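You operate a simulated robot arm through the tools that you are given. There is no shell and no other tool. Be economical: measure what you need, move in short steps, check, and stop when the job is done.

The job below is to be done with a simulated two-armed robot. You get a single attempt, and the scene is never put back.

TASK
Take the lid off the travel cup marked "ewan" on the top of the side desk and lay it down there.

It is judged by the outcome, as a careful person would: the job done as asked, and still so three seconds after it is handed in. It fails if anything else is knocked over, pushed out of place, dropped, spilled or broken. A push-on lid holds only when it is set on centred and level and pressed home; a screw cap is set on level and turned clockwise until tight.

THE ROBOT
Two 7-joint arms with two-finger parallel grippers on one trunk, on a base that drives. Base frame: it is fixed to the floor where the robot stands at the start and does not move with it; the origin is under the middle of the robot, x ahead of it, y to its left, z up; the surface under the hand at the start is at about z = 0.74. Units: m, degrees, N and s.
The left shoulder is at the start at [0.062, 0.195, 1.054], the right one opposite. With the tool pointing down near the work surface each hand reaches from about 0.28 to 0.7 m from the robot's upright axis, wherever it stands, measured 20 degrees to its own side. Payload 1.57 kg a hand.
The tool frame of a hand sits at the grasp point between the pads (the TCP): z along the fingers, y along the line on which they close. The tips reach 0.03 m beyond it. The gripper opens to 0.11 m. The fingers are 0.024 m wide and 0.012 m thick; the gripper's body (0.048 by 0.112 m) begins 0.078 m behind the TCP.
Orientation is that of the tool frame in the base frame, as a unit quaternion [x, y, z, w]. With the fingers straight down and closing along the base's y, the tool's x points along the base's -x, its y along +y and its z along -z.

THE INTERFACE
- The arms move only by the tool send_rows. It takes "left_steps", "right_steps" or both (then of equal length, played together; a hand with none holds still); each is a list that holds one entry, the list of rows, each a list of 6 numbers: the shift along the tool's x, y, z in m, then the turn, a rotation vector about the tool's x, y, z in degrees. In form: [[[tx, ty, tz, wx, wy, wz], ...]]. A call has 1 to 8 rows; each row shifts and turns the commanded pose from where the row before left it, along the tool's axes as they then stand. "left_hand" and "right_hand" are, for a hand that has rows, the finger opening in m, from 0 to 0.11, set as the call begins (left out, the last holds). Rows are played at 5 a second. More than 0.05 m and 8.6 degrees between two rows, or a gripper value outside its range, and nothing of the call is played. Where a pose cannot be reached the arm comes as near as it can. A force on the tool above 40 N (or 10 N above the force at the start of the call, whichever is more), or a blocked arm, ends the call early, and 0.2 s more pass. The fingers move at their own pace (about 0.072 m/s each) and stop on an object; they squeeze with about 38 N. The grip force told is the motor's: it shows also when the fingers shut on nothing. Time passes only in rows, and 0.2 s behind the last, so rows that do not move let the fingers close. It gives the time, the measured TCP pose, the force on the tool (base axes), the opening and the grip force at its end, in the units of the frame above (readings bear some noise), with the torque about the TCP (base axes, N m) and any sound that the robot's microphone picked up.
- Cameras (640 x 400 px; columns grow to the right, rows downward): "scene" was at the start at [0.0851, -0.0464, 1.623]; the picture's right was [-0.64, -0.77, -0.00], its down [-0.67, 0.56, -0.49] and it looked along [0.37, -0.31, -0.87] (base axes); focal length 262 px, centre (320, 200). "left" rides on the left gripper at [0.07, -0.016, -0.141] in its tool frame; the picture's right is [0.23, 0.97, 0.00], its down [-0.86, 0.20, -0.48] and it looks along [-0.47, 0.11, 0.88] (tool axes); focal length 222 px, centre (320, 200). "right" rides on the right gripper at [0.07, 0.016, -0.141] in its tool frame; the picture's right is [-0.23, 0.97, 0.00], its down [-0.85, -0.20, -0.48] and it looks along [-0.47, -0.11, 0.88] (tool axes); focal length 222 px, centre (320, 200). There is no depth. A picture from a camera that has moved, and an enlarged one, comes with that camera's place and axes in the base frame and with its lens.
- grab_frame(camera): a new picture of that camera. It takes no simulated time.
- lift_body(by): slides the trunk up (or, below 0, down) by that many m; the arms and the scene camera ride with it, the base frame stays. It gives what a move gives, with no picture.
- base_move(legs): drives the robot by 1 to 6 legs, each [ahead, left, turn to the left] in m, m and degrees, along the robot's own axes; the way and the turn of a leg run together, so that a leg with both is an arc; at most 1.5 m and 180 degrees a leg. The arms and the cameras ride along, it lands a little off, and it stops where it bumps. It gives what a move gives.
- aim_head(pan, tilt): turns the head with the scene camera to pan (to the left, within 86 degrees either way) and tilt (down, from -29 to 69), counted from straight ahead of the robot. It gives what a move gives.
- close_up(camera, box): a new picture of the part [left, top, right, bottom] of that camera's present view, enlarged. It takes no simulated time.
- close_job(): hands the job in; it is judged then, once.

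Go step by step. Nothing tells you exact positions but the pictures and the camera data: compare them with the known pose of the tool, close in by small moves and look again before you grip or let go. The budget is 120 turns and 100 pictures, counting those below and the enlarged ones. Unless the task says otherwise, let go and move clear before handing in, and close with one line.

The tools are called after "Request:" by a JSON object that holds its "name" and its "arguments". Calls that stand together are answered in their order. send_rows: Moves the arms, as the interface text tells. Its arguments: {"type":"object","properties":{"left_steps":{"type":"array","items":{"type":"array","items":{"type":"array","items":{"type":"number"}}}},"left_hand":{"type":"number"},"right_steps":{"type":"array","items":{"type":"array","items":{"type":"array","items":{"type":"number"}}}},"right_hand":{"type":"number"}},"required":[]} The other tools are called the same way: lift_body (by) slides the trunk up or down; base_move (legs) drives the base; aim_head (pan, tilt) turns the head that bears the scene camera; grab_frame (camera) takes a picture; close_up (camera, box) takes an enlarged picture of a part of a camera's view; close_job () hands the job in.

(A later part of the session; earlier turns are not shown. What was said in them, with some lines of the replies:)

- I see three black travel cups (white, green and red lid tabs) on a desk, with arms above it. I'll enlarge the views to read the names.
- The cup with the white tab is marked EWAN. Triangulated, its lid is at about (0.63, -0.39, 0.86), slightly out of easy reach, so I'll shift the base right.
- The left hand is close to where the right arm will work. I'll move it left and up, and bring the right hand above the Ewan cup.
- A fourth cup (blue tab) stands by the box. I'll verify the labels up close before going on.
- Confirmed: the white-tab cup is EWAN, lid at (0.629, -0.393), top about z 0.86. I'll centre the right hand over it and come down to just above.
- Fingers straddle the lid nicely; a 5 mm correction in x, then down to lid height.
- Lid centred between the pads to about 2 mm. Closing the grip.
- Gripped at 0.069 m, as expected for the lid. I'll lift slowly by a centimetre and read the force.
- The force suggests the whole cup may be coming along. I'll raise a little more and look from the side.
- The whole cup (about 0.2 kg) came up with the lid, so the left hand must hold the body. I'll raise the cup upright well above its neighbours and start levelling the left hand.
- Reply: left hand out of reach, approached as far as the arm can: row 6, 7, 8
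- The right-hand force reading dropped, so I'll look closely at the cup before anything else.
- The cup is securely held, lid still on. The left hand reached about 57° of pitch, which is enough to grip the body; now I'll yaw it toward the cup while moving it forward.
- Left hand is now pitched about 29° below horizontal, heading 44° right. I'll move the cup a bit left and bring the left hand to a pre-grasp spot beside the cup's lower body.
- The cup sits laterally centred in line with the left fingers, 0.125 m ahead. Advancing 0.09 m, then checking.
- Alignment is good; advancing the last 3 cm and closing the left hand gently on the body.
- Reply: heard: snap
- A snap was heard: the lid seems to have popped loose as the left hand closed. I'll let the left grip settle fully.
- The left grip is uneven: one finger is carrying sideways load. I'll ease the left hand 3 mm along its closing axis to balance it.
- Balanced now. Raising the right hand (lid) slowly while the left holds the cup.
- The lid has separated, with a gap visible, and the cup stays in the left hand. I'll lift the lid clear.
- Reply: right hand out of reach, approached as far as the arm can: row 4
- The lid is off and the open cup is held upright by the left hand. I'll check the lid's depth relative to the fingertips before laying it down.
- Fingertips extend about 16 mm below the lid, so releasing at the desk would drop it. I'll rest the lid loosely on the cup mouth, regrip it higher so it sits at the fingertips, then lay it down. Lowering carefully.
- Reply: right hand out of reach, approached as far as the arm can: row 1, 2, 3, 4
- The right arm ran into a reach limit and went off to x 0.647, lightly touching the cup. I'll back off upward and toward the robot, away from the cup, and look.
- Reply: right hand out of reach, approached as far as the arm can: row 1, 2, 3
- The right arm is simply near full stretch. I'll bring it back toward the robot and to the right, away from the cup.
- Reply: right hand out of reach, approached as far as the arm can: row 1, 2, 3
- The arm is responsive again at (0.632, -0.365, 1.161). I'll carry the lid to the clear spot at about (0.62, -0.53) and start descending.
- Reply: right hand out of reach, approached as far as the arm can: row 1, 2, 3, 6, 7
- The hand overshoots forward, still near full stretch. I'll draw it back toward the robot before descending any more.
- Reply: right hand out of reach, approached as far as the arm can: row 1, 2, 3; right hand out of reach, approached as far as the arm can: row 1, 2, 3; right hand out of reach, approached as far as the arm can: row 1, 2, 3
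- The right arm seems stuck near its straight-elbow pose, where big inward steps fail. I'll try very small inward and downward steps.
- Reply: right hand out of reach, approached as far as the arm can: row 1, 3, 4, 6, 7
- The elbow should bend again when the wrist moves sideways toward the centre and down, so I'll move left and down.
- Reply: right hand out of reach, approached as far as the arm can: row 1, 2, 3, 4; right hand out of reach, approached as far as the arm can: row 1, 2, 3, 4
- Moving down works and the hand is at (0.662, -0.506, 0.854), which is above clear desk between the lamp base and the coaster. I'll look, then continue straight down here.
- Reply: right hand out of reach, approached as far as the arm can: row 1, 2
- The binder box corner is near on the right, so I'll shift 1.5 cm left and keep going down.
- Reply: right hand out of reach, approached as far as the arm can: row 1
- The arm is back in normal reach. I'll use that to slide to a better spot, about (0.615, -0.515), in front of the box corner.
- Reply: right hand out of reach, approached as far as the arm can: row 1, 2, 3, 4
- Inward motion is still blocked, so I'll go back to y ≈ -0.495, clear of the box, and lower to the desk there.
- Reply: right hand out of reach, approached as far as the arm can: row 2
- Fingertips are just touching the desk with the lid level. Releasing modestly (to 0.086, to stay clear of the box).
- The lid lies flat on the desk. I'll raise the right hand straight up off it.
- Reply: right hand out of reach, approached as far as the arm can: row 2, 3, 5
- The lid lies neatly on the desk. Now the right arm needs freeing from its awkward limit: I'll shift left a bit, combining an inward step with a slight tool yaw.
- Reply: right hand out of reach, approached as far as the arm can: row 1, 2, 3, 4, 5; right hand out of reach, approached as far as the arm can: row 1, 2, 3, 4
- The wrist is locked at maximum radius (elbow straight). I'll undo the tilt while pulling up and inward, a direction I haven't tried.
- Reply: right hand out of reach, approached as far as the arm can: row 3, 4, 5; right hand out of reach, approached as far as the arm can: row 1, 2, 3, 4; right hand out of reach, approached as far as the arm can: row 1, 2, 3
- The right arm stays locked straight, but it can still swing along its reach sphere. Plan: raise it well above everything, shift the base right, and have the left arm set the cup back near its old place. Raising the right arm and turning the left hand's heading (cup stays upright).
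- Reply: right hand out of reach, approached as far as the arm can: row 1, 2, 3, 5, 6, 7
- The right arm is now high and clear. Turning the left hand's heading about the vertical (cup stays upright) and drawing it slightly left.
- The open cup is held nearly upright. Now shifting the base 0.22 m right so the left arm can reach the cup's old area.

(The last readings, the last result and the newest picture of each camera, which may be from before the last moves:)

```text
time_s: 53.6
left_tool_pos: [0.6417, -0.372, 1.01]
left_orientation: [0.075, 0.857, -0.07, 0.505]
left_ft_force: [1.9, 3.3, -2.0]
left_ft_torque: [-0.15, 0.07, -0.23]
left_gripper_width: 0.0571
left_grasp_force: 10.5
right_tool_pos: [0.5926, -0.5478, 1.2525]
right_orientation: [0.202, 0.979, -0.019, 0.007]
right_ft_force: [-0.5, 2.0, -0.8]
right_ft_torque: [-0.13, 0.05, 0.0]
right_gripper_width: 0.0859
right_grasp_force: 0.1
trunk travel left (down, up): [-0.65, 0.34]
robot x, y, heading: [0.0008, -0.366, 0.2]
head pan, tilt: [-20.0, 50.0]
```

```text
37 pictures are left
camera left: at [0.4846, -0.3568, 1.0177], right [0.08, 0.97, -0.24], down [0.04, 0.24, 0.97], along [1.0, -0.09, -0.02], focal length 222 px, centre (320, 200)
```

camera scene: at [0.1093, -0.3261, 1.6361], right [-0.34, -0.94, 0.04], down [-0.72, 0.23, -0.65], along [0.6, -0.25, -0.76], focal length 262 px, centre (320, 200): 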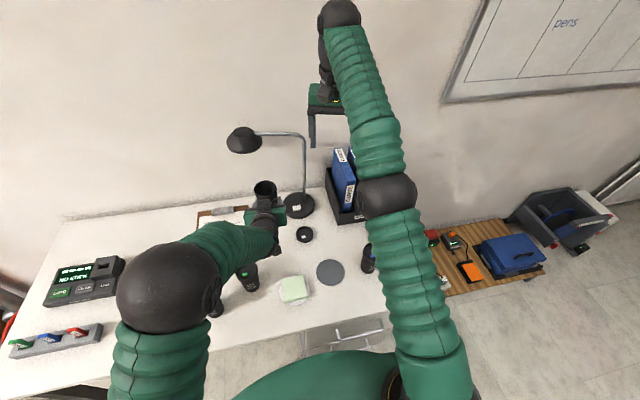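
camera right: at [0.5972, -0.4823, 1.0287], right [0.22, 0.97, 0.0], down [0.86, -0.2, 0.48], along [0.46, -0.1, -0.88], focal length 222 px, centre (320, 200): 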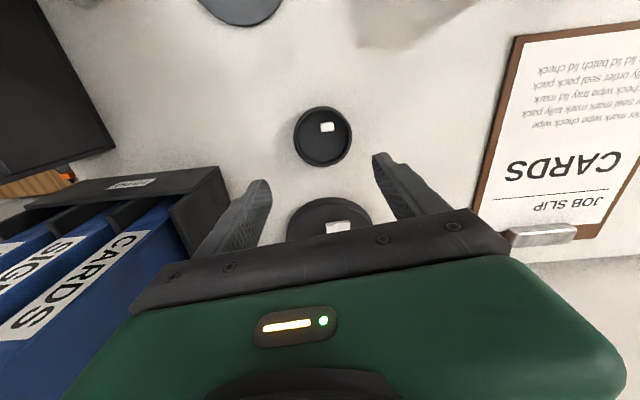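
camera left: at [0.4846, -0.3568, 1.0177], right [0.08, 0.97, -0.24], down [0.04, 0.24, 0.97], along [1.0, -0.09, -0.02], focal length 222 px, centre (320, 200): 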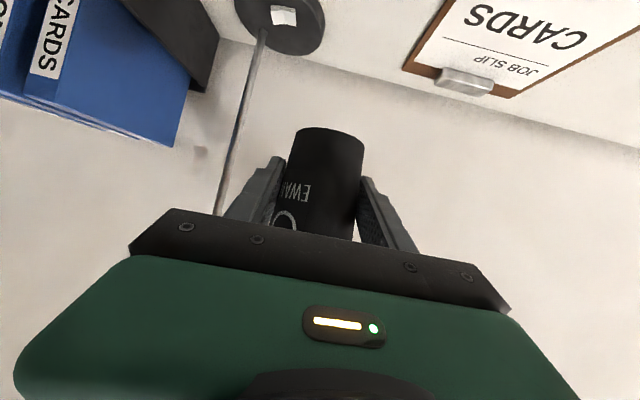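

Settling briefly after the drive, then re-reading pose.

Request:
{"name": "send_rows", "arguments": {"left_steps": [[[0, 0, 0, 0, 0, 0], [0, 0, 0, 0, 0, 0], [0, 0, 0, 0, 0, 0], [0, 0, 0, 0, 0, 0]]]}}

Request:
{"name": "grab_frame", "arguments": {"camera": "left"}}

Request:
{"name": "grab_frame", "arguments": {"camera": "right"}}

Request:
{"name": "grab_frame", "arguments": {"camera": "scene"}}

```text
time_s: 54.6
left_tool_pos: [0.6439, -0.4078, 1.014]
left_orientation: [0.079, 0.858, -0.048, 0.505]
left_ft_force: [-0.5, 0.7, -0.9]
left_ft_torque: [0.0, 0.07, 0.03]
left_gripper_width: 0.057
left_grasp_force: 9.5
right_tool_pos: [0.5935, -0.6004, 1.2457]
right_orientation: [0.204, 0.979, 0.003, 0.002]
right_ft_force: [0.5, -0.5, 0.2]
right_ft_torque: [0.02, -0.03, 0.0]
right_gripper_width: 0.0861
right_grasp_force: 0.1
trunk travel left (down, up): [-0.65, 0.34]
robot x, y, heading: [0.0019, -0.3616, 0.3]
head pan, tilt: [-20.0, 50.0]
```

```text
36 pictures are left
camera left: at [0.4872, -0.3941, 1.0207], right [0.07, 0.98, -0.2], down [0.03, 0.2, 0.98], along [1.0, -0.08, -0.02], focal length 222 px, centre (320, 200)
```

left: 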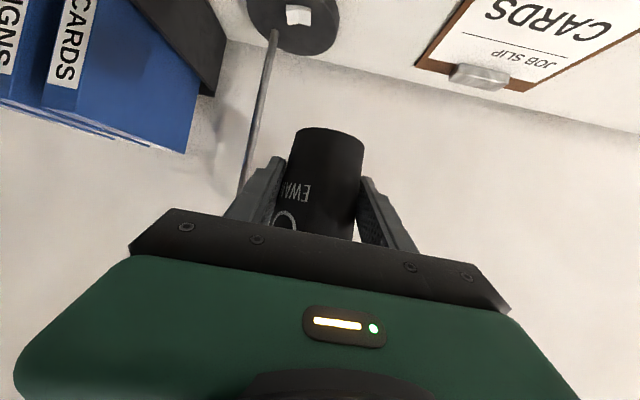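

```text
35 pictures are left
camera right: at [0.5349, -0.559, 1.3863], right [0.6, 0.8, 0.01], down [0.7, -0.53, 0.48], along [0.39, -0.28, -0.88], focal length 222 px, centre (320, 200)
```

right: 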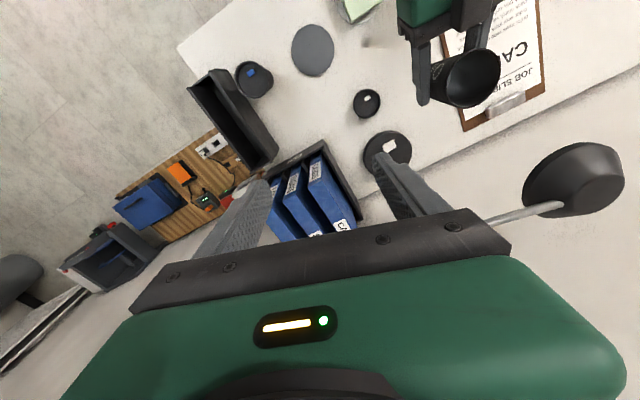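

```text
34 pictures are left
camera scene: at [0.1109, -0.3846, 1.6372], right [-0.34, -0.94, 0.0], down [-0.72, 0.26, -0.64], along [0.6, -0.22, -0.77], focal length 262 px, centre (320, 200)
```

scene: 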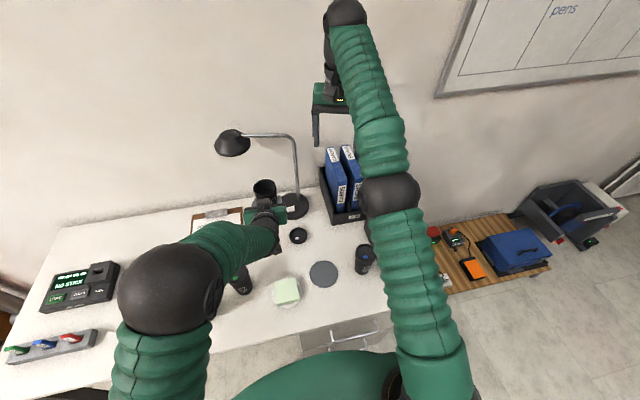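

Lid is at about (0.654, -0.49); the target for the cup is about (0.69, -0.383). Another 0.1 m right gives the left forearm more room from the green cup.

Request:
{"name": "base_move", "arguments": {"legs": [[0, -0.1, 0]]}}

Request:
{"name": "send_rows", "arguments": {"left_steps": [[[0, 0, 0, 0, 0, 0], [0, 0, 0, 0, 0, 0], [0, 0, 0, 0, 0, 0], [0, 0, 0, -7.34, 0, -4.07], [0, 0, 0, 0, 0, 0], [0, 0, 0, 0, 0, 0]]]}}

```text
time_s: 55.8
left_tool_pos: [0.6423, -0.483, 1.0107]
left_orientation: [0.078, 0.859, -0.06, 0.503]
left_ft_force: [0.8, 2.6, -1.1]
left_ft_torque: [-0.07, 0.04, -0.14]
left_gripper_width: 0.0571
left_grasp_force: 9.7
right_tool_pos: [0.5936, -0.6641, 1.2504]
right_orientation: [0.2, 0.98, -0.009, 0.006]
right_ft_force: [0.4, 2.3, 0.2]
right_ft_torque: [-0.18, 0.02, 0.0]
right_gripper_width: 0.086
right_grasp_force: 0.1
trunk travel left (down, up): [-0.65, 0.34]
robot x, y, heading: [0.003, -0.4589, 0.4]
head pan, tilt: [-20.0, 50.0]
```

```text
time_s: 57.4
left_tool_pos: [0.6663, -0.4222, 1.0229]
left_orientation: [-0.036, 0.858, 0.008, 0.512]
left_ft_force: [-0.8, 0.8, -0.9]
left_ft_torque: [-0.05, 0.0, -0.07]
left_gripper_width: 0.0571
left_grasp_force: 10.3
right_tool_pos: [0.5927, -0.6728, 1.2499]
right_orientation: [0.199, 0.98, -0.005, 0.006]
right_ft_force: [-0.5, -0.3, -0.8]
right_ft_torque: [-0.04, 0.01, -0.02]
right_gripper_width: 0.086
right_grasp_force: 0.0
trunk travel left (down, up): [-0.65, 0.34]
robot x, y, heading: [0.0, -0.4601, 0.2]
head pan, tilt: [-20.0, 50.0]
stopped in row 6 (left hand): the arm was blocked; the commanded pose is now the measured one
```

The left arm reported being blocked. I'll look before doing anything.

Request:
{"name": "grab_frame", "arguments": {"camera": "scene"}}

Request:
{"name": "grab_frame", "arguments": {"camera": "right"}}

Request:
{"name": "grab_frame", "arguments": {"camera": "left"}}

```text
33 pictures are left
camera scene: at [0.1117, -0.477, 1.6344], right [-0.34, -0.94, 0.01], down [-0.72, 0.26, -0.64], along [0.6, -0.22, -0.77], focal length 262 px, centre (320, 200)
```

scene: 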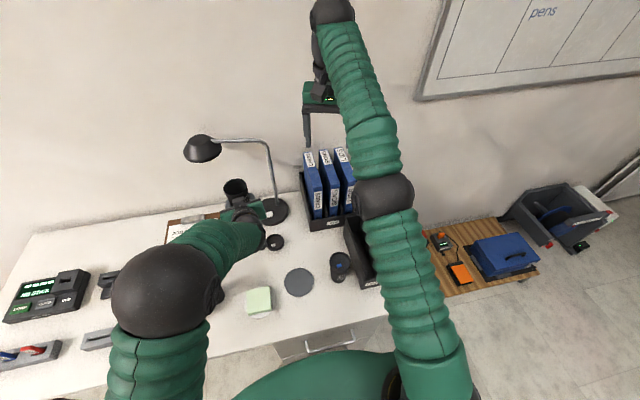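

```text
32 pictures are left
camera right: at [0.5325, -0.6285, 1.3904], right [0.59, 0.81, 0.0], down [0.7, -0.51, 0.49], along [0.4, -0.29, -0.87], focal length 222 px, centre (320, 200)
```

right: 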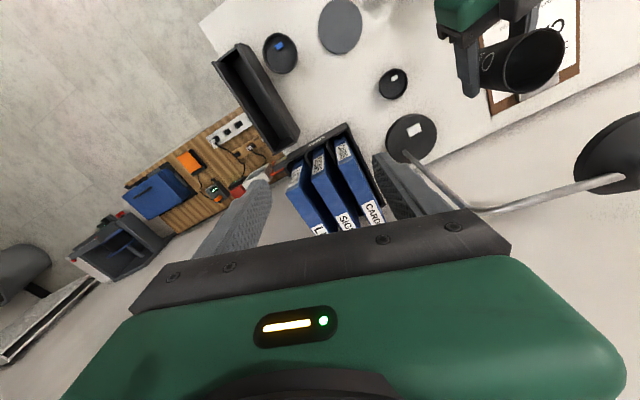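

```text
31 pictures are left
camera left: at [0.5085, -0.4502, 1.0271], right [-0.17, 0.96, -0.22], down [-0.03, 0.22, 0.97], along [0.98, 0.18, -0.01], focal length 222 px, centre (320, 200)
```

left: 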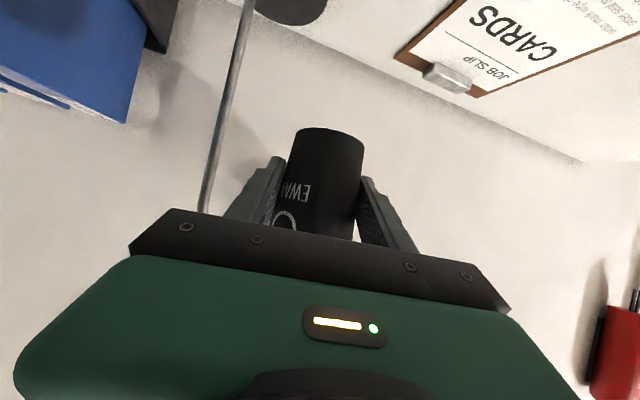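

Request:
{"name": "send_rows", "arguments": {"left_steps": [[[0, 0, 0, 0, 0, 0], [0, 0, 0, 0, 0, 0], [0, 0, 0, 0, 0, 0]]]}}

Request:
{"name": "close_up", "arguments": {"camera": "scene", "box": [100, 160, 300, 300]}}

```text
time_s: 58.1
left_tool_pos: [0.664, -0.4257, 1.0198]
left_orientation: [-0.034, 0.858, 0.01, 0.512]
left_ft_force: [0.0, 0.5, -0.7]
left_ft_torque: [-0.01, 0.01, -0.02]
left_gripper_width: 0.0571
left_grasp_force: 9.5
right_tool_pos: [0.5923, -0.6766, 1.2513]
right_orientation: [0.199, 0.98, -0.003, 0.006]
right_ft_force: [0.5, -0.4, -0.8]
right_ft_torque: [-0.02, 0.0, 0.03]
right_gripper_width: 0.086
right_grasp_force: 0.1
trunk travel left (down, up): [-0.65, 0.34]
robot x, y, heading: [0.0027, -0.4573, 0.2]
head pan, tilt: [-20.0, 50.0]
```

```text
2.86 times, centred on (200, 230) of scene
camera zoom: at [0.1121, -0.4817, 1.6358], right [-0.34, -0.94, 0.0], down [-0.72, 0.26, -0.64], along [0.6, -0.22, -0.77], focal length 748 px, centre (663, 114)
```

zoom: 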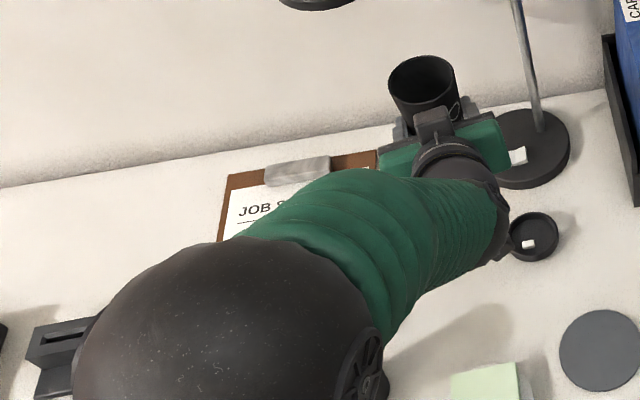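

The robot has settled; cup still held upright at (0.664, -0.426, 1.02). I'll move it sideways over the target and begin to lower it.

Request:
{"name": "send_rows", "arguments": {"left_steps": [[[-0.0058, 0.0208, 0.0099, 0, 0, 0], [-0.0058, 0.0208, 0.0099, 0, 0, 0], [0.0264, 0.0005, 0.0143, 0, 0, 0], [0.0264, 0.0005, 0.0143, 0, 0, 0], [0.0264, 0.0005, 0.0143, 0, 0, 0], [0, 0, 0, 0, 0, 0]]]}}

Request:
{"name": "grab_frame", "arguments": {"camera": "right"}}

Request:
{"name": "grab_frame", "arguments": {"camera": "scene"}}

```text
time_s: 59.5
left_tool_pos: [0.6812, -0.394, 0.9304]
left_orientation: [-0.027, 0.859, 0.007, 0.512]
left_ft_force: [-0.5, -0.2, -2.1]
left_ft_torque: [0.0, 0.02, 0.0]
left_gripper_width: 0.0568
left_grasp_force: 10.1
right_tool_pos: [0.5919, -0.6823, 1.2518]
right_orientation: [0.2, 0.98, -0.001, 0.005]
right_ft_force: [-0.1, 0.3, 0.1]
right_ft_torque: [-0.03, 0.02, 0.01]
right_gripper_width: 0.0864
right_grasp_force: 0.0
trunk travel left (down, up): [-0.65, 0.34]
robot x, y, heading: [0.0041, -0.4585, 0.3]
head pan, tilt: [-20.0, 50.0]
```

```text
29 pictures are left
camera right: at [0.5327, -0.6397, 1.3914], right [0.59, 0.81, 0.0], down [0.7, -0.52, 0.49], along [0.39, -0.29, -0.87], focal length 222 px, centre (320, 200)
```

right: 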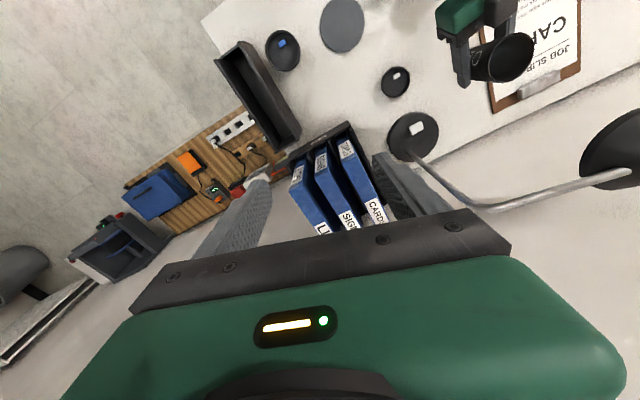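

```text
28 pictures are left
camera scene: at [0.1119, -0.4879, 1.6364], right [-0.34, -0.94, 0.0], down [-0.72, 0.26, -0.64], along [0.6, -0.22, -0.77], focal length 262 px, centre (320, 200)
```

scene: 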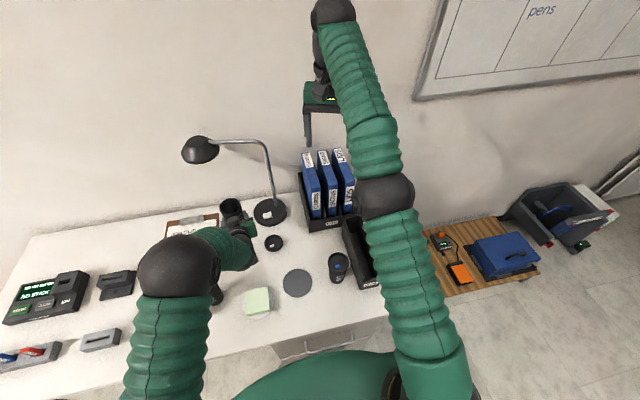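

Position is good: clear of lid, clipboard and lamp. Lowering further by 0.1 m.

Request:
{"name": "send_rows", "arguments": {"left_steps": [[[0.022, 0.0025, 0.0119, 0, 0, 0], [0.022, 0.0025, 0.0119, 0, 0, 0], [0.022, 0.0025, 0.0119, 0, 0, 0], [0.022, 0.0025, 0.0119, 0, 0, 0], [0, 0, 0, 0, 0, 0]]]}}

Request:
{"name": "grab_frame", "arguments": {"camera": "left"}}

Request:
{"name": "close_up", "arguments": {"camera": "scene", "box": [140, 180, 300, 310]}}

Request:
{"name": "close_up", "arguments": {"camera": "right", "box": [360, 0, 580, 140]}}

```text
time_s: 60.8
left_tool_pos: [0.6828, -0.387, 0.8308]
left_orientation: [-0.029, 0.858, 0.009, 0.512]
left_ft_force: [-0.1, -0.2, -1.6]
left_ft_torque: [0.01, 0.0, 0.0]
left_gripper_width: 0.0569
left_grasp_force: 10.0
right_tool_pos: [0.5922, -0.6831, 1.2511]
right_orientation: [0.2, 0.98, 0.0, 0.006]
right_ft_force: [-1.1, -0.1, 0.0]
right_ft_torque: [-0.04, -0.02, -0.04]
right_gripper_width: 0.0858
right_grasp_force: 0.1
trunk travel left (down, up): [-0.65, 0.34]
robot x, y, heading: [0.0036, -0.4548, 0.2]
head pan, tilt: [-20.0, 50.0]
```

```text
27 pictures are left
camera left: at [0.5249, -0.4118, 0.8365], right [-0.16, 0.96, -0.21], down [-0.03, 0.21, 0.98], along [0.99, 0.17, -0.01], focal length 222 px, centre (320, 200)
```

left: 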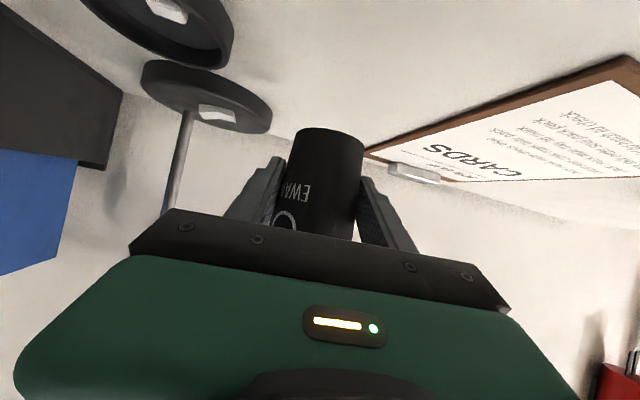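

```text
3.08 times, centred on (220, 245) of scene
camera zoom: at [0.1121, -0.4872, 1.6364], right [-0.34, -0.94, 0.0], down [-0.72, 0.26, -0.64], along [0.6, -0.22, -0.77], focal length 805 px, centre (628, 62)
```

zoom: 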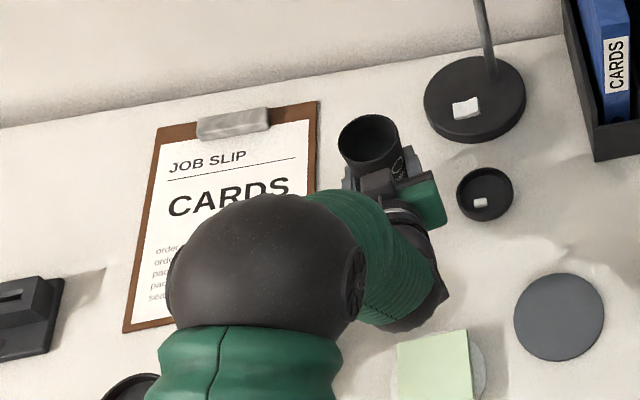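

```text
2.86 times, centred on (470, 70) of right
camera zoom: at [0.5328, -0.6392, 1.3915], right [0.59, 0.81, 0.0], down [0.7, -0.52, 0.49], along [0.39, -0.29, -0.87], focal length 635 px, centre (-109, 571)
```

zoom: 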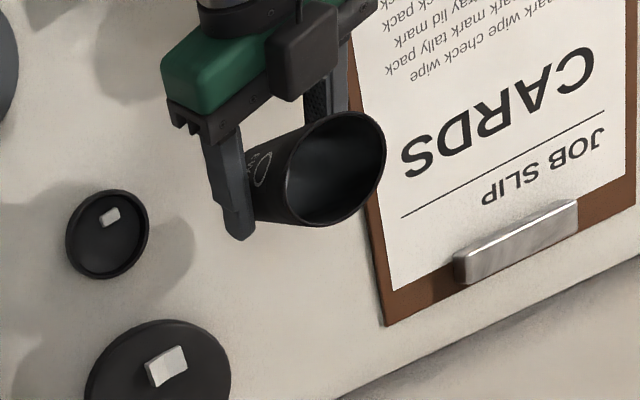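

Everything is clear. Lowering the last few centimetres until the cup base touches the desk.

Request:
{"name": "send_rows", "arguments": {"left_steps": [[[0.0132, 0, 0.0071, 0, 0, 0], [0.0132, 0, 0.0071, 0, 0, 0], [0.0035, 0, 0.0019, 0, 0, 0], [0, 0, 0, 0, 0, 0]]]}}

Request:
{"name": "grab_frame", "arguments": {"camera": "left"}}

```text
time_s: 61.8
left_tool_pos: [0.6823, -0.3857, 0.7972]
left_orientation: [-0.028, 0.859, 0.008, 0.512]
left_ft_force: [0.3, 0.1, -1.1]
left_ft_torque: [0.01, -0.01, -0.02]
left_gripper_width: 0.0571
left_grasp_force: 9.4
right_tool_pos: [0.5927, -0.6831, 1.2505]
right_orientation: [0.2, 0.98, 0.0, 0.005]
right_ft_force: [-1.2, 0.0, -0.9]
right_ft_torque: [-0.02, -0.01, -0.01]
right_gripper_width: 0.0861
right_grasp_force: 0.0
trunk travel left (down, up): [-0.65, 0.34]
robot x, y, heading: [-0.0008, -0.4578, 0.4]
head pan, tilt: [-20.0, 50.0]
```

```text
24 pictures are left
camera left: at [0.5261, -0.4115, 0.8025], right [-0.16, 0.96, -0.21], down [-0.03, 0.21, 0.98], along [0.99, 0.16, -0.01], focal length 222 px, centre (320, 200)
```

left: 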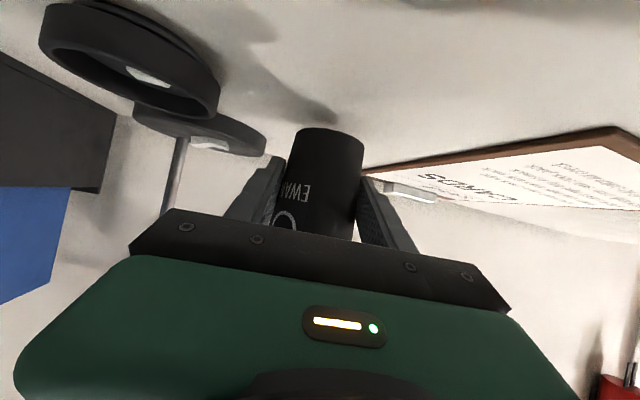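

Request:
{"name": "send_rows", "arguments": {"left_steps": [[[0.0026, 0, 0.0014, 0, 0, 0], [0.0026, 0, 0.0014, 0, 0, 0], [0.0026, 0, 0.0014, 0, 0, 0], [0.0026, 0, 0.0014, 0, 0, 0], [0, 0, 0, 0, 0, 0]]]}}

```text
time_s: 63.0
left_tool_pos: [0.6829, -0.3857, 0.7851]
left_orientation: [-0.027, 0.858, 0.007, 0.512]
left_ft_force: [0.5, 0.1, -1.2]
left_ft_torque: [0.0, 0.04, 0.03]
left_gripper_width: 0.0568
left_grasp_force: 10.3
right_tool_pos: [0.5921, -0.6816, 1.25]
right_orientation: [0.2, 0.98, -0.001, 0.005]
right_ft_force: [0.1, -0.5, 0.3]
right_ft_torque: [-0.02, -0.04, 0.0]
right_gripper_width: 0.086
right_grasp_force: 0.0
trunk travel left (down, up): [-0.65, 0.34]
robot x, y, heading: [0.0043, -0.4587, 0.4]
head pan, tilt: [-20.0, 50.0]
```

Request:
{"name": "send_rows", "arguments": {"left_steps": [[[0.0018, 0, 0.001, 0, 0, 0], [0.0018, 0, 0.001, 0, 0, 0], [0, 0, 0, 0, 0, 0]]]}}

Request:
{"name": "grab_frame", "arguments": {"camera": "left"}}

```text
time_s: 63.8
left_tool_pos: [0.6833, -0.3854, 0.7811]
left_orientation: [-0.028, 0.858, 0.009, 0.512]
left_ft_force: [1.3, -0.3, 1.2]
left_ft_torque: [0.01, 0.08, -0.02]
left_gripper_width: 0.0572
left_grasp_force: 10.5
right_tool_pos: [0.5926, -0.6818, 1.2503]
right_orientation: [0.199, 0.98, -0.001, 0.005]
right_ft_force: [-0.6, 0.3, 0.6]
right_ft_torque: [-0.02, 0.0, 0.01]
right_gripper_width: 0.0857
right_grasp_force: 0.0
trunk travel left (down, up): [-0.65, 0.34]
robot x, y, heading: [0.0027, -0.4585, 0.2]
head pan, tilt: [-20.0, 50.0]
```

```text
23 pictures are left
camera left: at [0.5256, -0.4121, 0.7873], right [-0.16, 0.96, -0.21], down [-0.03, 0.21, 0.98], along [0.99, 0.16, -0.01], focal length 222 px, centre (320, 200)
```

left: 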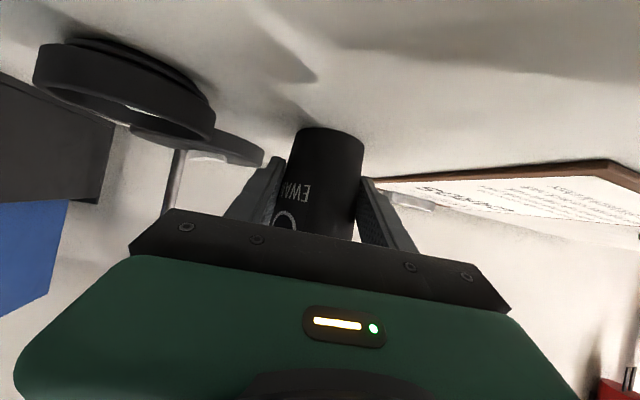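

The base has touched (force reversed to +1.2 N). One more millimetre, then a gentle release to 0.078.

Request:
{"name": "send_rows", "arguments": {"left_steps": [[[0.0009, 0, 0.0005, 0, 0, 0], [0, 0, 0, 0, 0, 0]]]}}

Request:
{"name": "send_rows", "arguments": {"left_steps": [[[0, 0, 0, 0, 0, 0], [0, 0, 0, 0, 0, 0], [0, 0, 0, 0, 0, 0]]], "left_hand": 0.078}}

Request:
{"name": "grab_frame", "arguments": {"camera": "left"}}

Request:
{"name": "close_up", "arguments": {"camera": "right", "box": [360, 0, 580, 140]}}

```text
time_s: 64.3
left_tool_pos: [0.6824, -0.3867, 0.7806]
left_orientation: [-0.028, 0.858, 0.008, 0.513]
left_ft_force: [-0.5, 1.5, 7.0]
left_ft_torque: [0.04, 0.17, -0.02]
left_gripper_width: 0.0569
left_grasp_force: 9.5
right_tool_pos: [0.5912, -0.6824, 1.2502]
right_orientation: [0.199, 0.98, 0.0, 0.005]
right_ft_force: [0.6, 0.3, -0.5]
right_ft_torque: [-0.02, -0.01, 0.04]
right_gripper_width: 0.0862
right_grasp_force: 0.1
trunk travel left (down, up): [-0.65, 0.34]
robot x, y, heading: [0.0028, -0.4573, 0.2]
head pan, tilt: [-20.0, 50.0]
```

```text
time_s: 65.2
left_tool_pos: [0.6822, -0.3862, 0.7795]
left_orientation: [-0.028, 0.859, 0.008, 0.512]
left_ft_force: [-0.7, 0.3, -0.4]
left_ft_torque: [0.03, 0.0, -0.01]
left_gripper_width: 0.0779
left_grasp_force: 0.0
right_tool_pos: [0.5921, -0.6831, 1.2506]
right_orientation: [0.2, 0.98, -0.001, 0.005]
right_ft_force: [0.3, 0.4, 0.1]
right_ft_torque: [0.03, 0.0, 0.02]
right_gripper_width: 0.0859
right_grasp_force: 0.0
trunk travel left (down, up): [-0.65, 0.34]
robot x, y, heading: [0.0001, -0.4549, 0.3]
head pan, tilt: [-20.0, 50.0]
```

```text
22 pictures are left
camera left: at [0.5258, -0.4123, 0.7858], right [-0.16, 0.96, -0.21], down [-0.03, 0.21, 0.98], along [0.99, 0.16, -0.01], focal length 222 px, centre (320, 200)
```

left: 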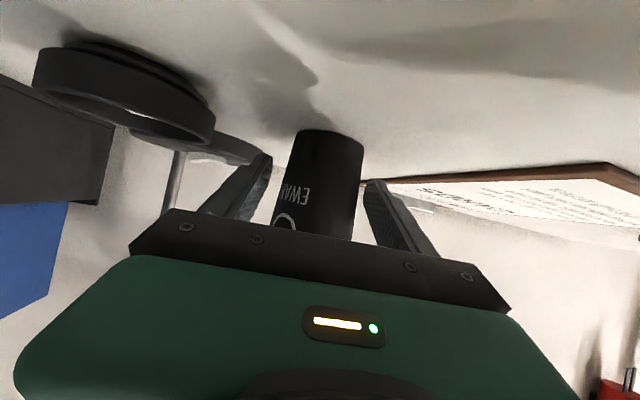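

```text
2.86 times, centred on (470, 70) of right
camera zoom: at [0.5332, -0.6393, 1.3911], right [0.59, 0.81, 0.0], down [0.7, -0.52, 0.49], along [0.39, -0.29, -0.87], focal length 635 px, centre (-109, 571)
```

zoom: 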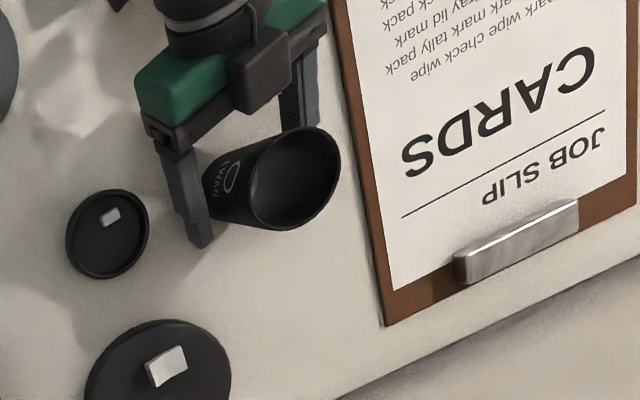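

The cup stands freely and upright with the lid beside it. Backing the left hand out along its fingers (back and up).

Request:
{"name": "send_rows", "arguments": {"left_steps": [[[0, 0, -0.015, 0, 0, 0], [0, 0, -0.025, 0, 0, 0], [0, 0, -0.03, 0, 0, 0], [0, 0, -0.03, 0, 0, 0], [0, 0, 0, 0, 0, 0]]]}}

Request:
{"name": "close_up", "arguments": {"camera": "right", "box": [320, 0, 580, 140]}}

Request:
{"name": "grab_frame", "arguments": {"camera": "scene"}}

```text
time_s: 66.3
left_tool_pos: [0.5942, -0.3915, 0.8261]
left_orientation: [-0.028, 0.858, 0.008, 0.512]
left_ft_force: [-0.3, -0.3, -0.6]
left_ft_torque: [0.02, -0.03, -0.02]
left_gripper_width: 0.0782
left_grasp_force: 0.1
right_tool_pos: [0.5935, -0.6828, 1.2498]
right_orientation: [0.2, 0.98, -0.001, 0.005]
right_ft_force: [0.3, -0.6, -0.5]
right_ft_torque: [0.0, 0.0, -0.03]
right_gripper_width: 0.086
right_grasp_force: 0.1
trunk travel left (down, up): [-0.65, 0.34]
robot x, y, heading: [0.0037, -0.4602, 0.1]
head pan, tilt: [-20.0, 50.0]
```

```text
2.46 times, centred on (450, 70) of right
camera zoom: at [0.5333, -0.6393, 1.3907], right [0.59, 0.81, 0.0], down [0.7, -0.52, 0.49], along [0.39, -0.29, -0.87], focal length 547 px, centre (0, 520)
```

zoom: 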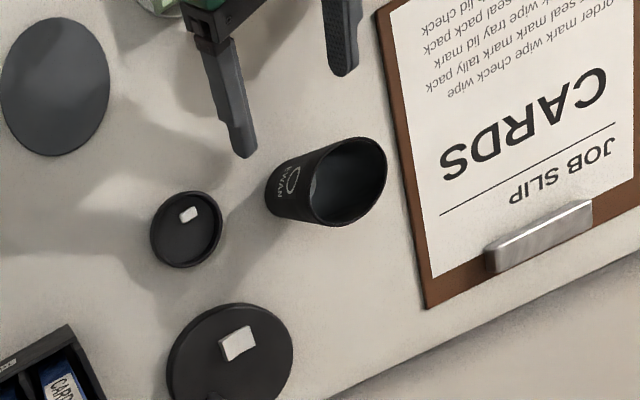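

```text
19 pictures are left
camera scene: at [0.1123, -0.4874, 1.6364], right [-0.34, -0.94, 0.0], down [-0.72, 0.26, -0.64], along [0.6, -0.22, -0.77], focal length 262 px, centre (320, 200)
```

scene: 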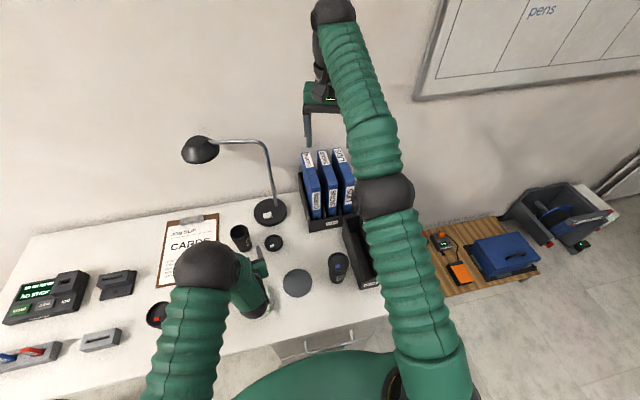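

The cup and lid stand free. Raising the left hand straight up clear of the desk items.

Request:
{"name": "send_rows", "arguments": {"left_steps": [[[-0.0264, 0, -0.0143, 0, 0, 0], [-0.0264, 0, -0.0143, 0, 0, 0], [-0.0264, 0, -0.0143, 0, 0, 0], [-0.0264, 0, -0.0143, 0, 0, 0], [-0.0264, 0, -0.0143, 0, 0, 0], [-0.0264, 0, -0.0143, 0, 0, 0], [0, 0, 0, 0, 0, 0]]]}}

Request:
{"name": "aim_head", "arguments": {"pan": -5, "tilt": 50}}

Request:
{"name": "grab_frame", "arguments": {"camera": "scene"}}

Request:
{"name": "grab_frame", "arguments": {"camera": "right"}}

```text
time_s: 68.0
left_tool_pos: [0.5932, -0.3883, 1.0085]
left_orientation: [-0.028, 0.859, 0.008, 0.511]
left_ft_force: [0.4, 0.5, -0.1]
left_ft_torque: [0.0, 0.02, 0.0]
left_gripper_width: 0.078
left_grasp_force: 0.1
right_tool_pos: [0.5931, -0.6831, 1.2507]
right_orientation: [0.201, 0.98, -0.001, 0.005]
right_ft_force: [-0.8, -0.5, 0.4]
right_ft_torque: [0.0, 0.02, 0.0]
right_gripper_width: 0.0862
right_grasp_force: 0.1
trunk travel left (down, up): [-0.65, 0.34]
robot x, y, heading: [0.0023, -0.4585, 0.2]
head pan, tilt: [-20.0, 50.0]
```

```text
time_s: 68.7
left_tool_pos: [0.5944, -0.3894, 1.0072]
left_orientation: [-0.029, 0.859, 0.008, 0.512]
left_ft_force: [0.3, 0.4, 0.5]
left_ft_torque: [-0.01, 0.0, 0.01]
left_gripper_width: 0.0781
left_grasp_force: 0.0
right_tool_pos: [0.5916, -0.6827, 1.2508]
right_orientation: [0.201, 0.98, 0.0, 0.005]
right_ft_force: [-0.6, -0.5, 0.6]
right_ft_torque: [0.0, -0.04, -0.01]
right_gripper_width: 0.0859
right_grasp_force: 0.0
trunk travel left (down, up): [-0.65, 0.34]
robot x, y, heading: [0.002, -0.4552, 0.4]
head pan, tilt: [-5.0, 50.0]
```

```text
18 pictures are left
camera scene: at [0.1158, -0.4676, 1.6364], right [-0.08, -1.0, 0.0], down [-0.77, 0.06, -0.64], along [0.64, -0.05, -0.77], focal length 262 px, centre (320, 200)
```

scene: 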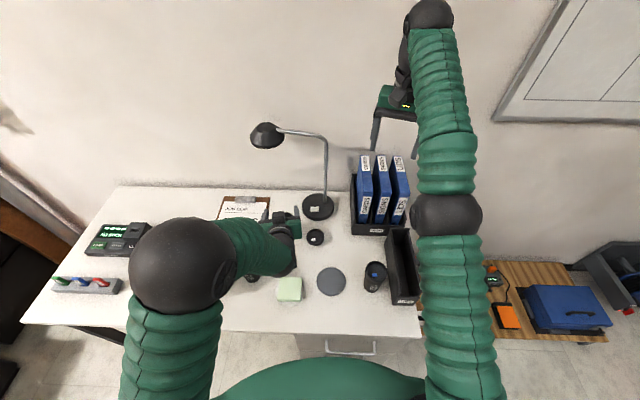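

```text
17 pictures are left
camera right: at [0.5327, -0.6391, 1.391], right [0.59, 0.81, 0.0], down [0.7, -0.52, 0.49], along [0.39, -0.29, -0.87], focal length 222 px, centre (320, 200)
```

right: 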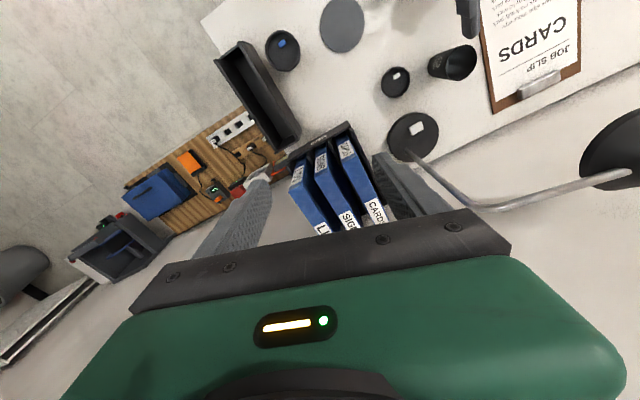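

Cup and lid are fine. I'll move the left arm aside once to check the green and red cups.

Request:
{"name": "send_rows", "arguments": {"left_steps": [[[-0.02, 0.0, -0.03, 0, 0, 0], [-0.02, 0.03, -0.02, 0, 0, 0], [0, 0.04, 0, 0, 0, 0], [0, 0.04, 0, 0, 0, 0], [0, 0.04, 0, 0, 0, 0], [0, 0.04, 0, 0, 0, 0], [0, 0, 0, 0, 0, 0]]]}}

Request:
{"name": "grab_frame", "arguments": {"camera": "scene"}}

```text
time_s: 70.3
left_tool_pos: [0.5597, -0.1953, 1.0616]
left_orientation: [-0.03, 0.858, 0.009, 0.512]
left_ft_force: [0.3, 0.3, -1.0]
left_ft_torque: [0.04, -0.01, 0.04]
left_gripper_width: 0.0779
left_grasp_force: 0.1
right_tool_pos: [0.5912, -0.68, 1.2514]
right_orientation: [0.2, 0.98, -0.001, 0.005]
right_ft_force: [0.5, -0.6, -0.3]
right_ft_torque: [0.02, -0.01, -0.03]
right_gripper_width: 0.0861
right_grasp_force: 0.0
trunk travel left (down, up): [-0.65, 0.34]
robot x, y, heading: [-0.0014, -0.46, 0.3]
head pan, tilt: [-5.0, 50.0]
```

```text
16 pictures are left
camera scene: at [0.1154, -0.4657, 1.6365], right [-0.08, -1.0, 0.0], down [-0.77, 0.06, -0.64], along [0.64, -0.05, -0.77], focal length 262 px, centre (320, 200)
```

scene: 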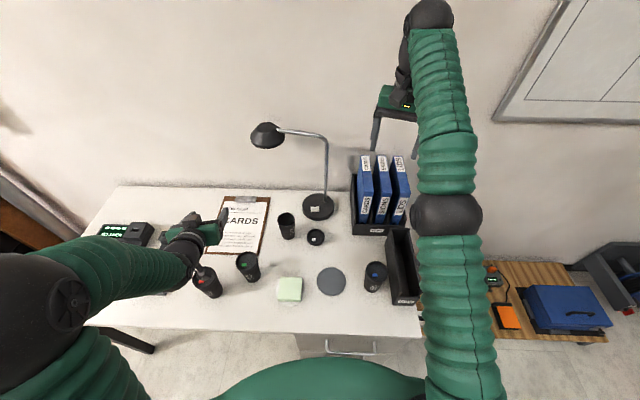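

All cups are upright and everything else is where it was. The Ewan lid lies flat beside its open cup, and both hands are empty and clear.

Request:
{"name": "close_job", "arguments": {}}

```text
The job is handed in.
```

The lid is off the "ewan" cup and lying flat on the side desk. The open cup is upright about 5 cm from where it started, and nothing else on the desk looks disturbed.
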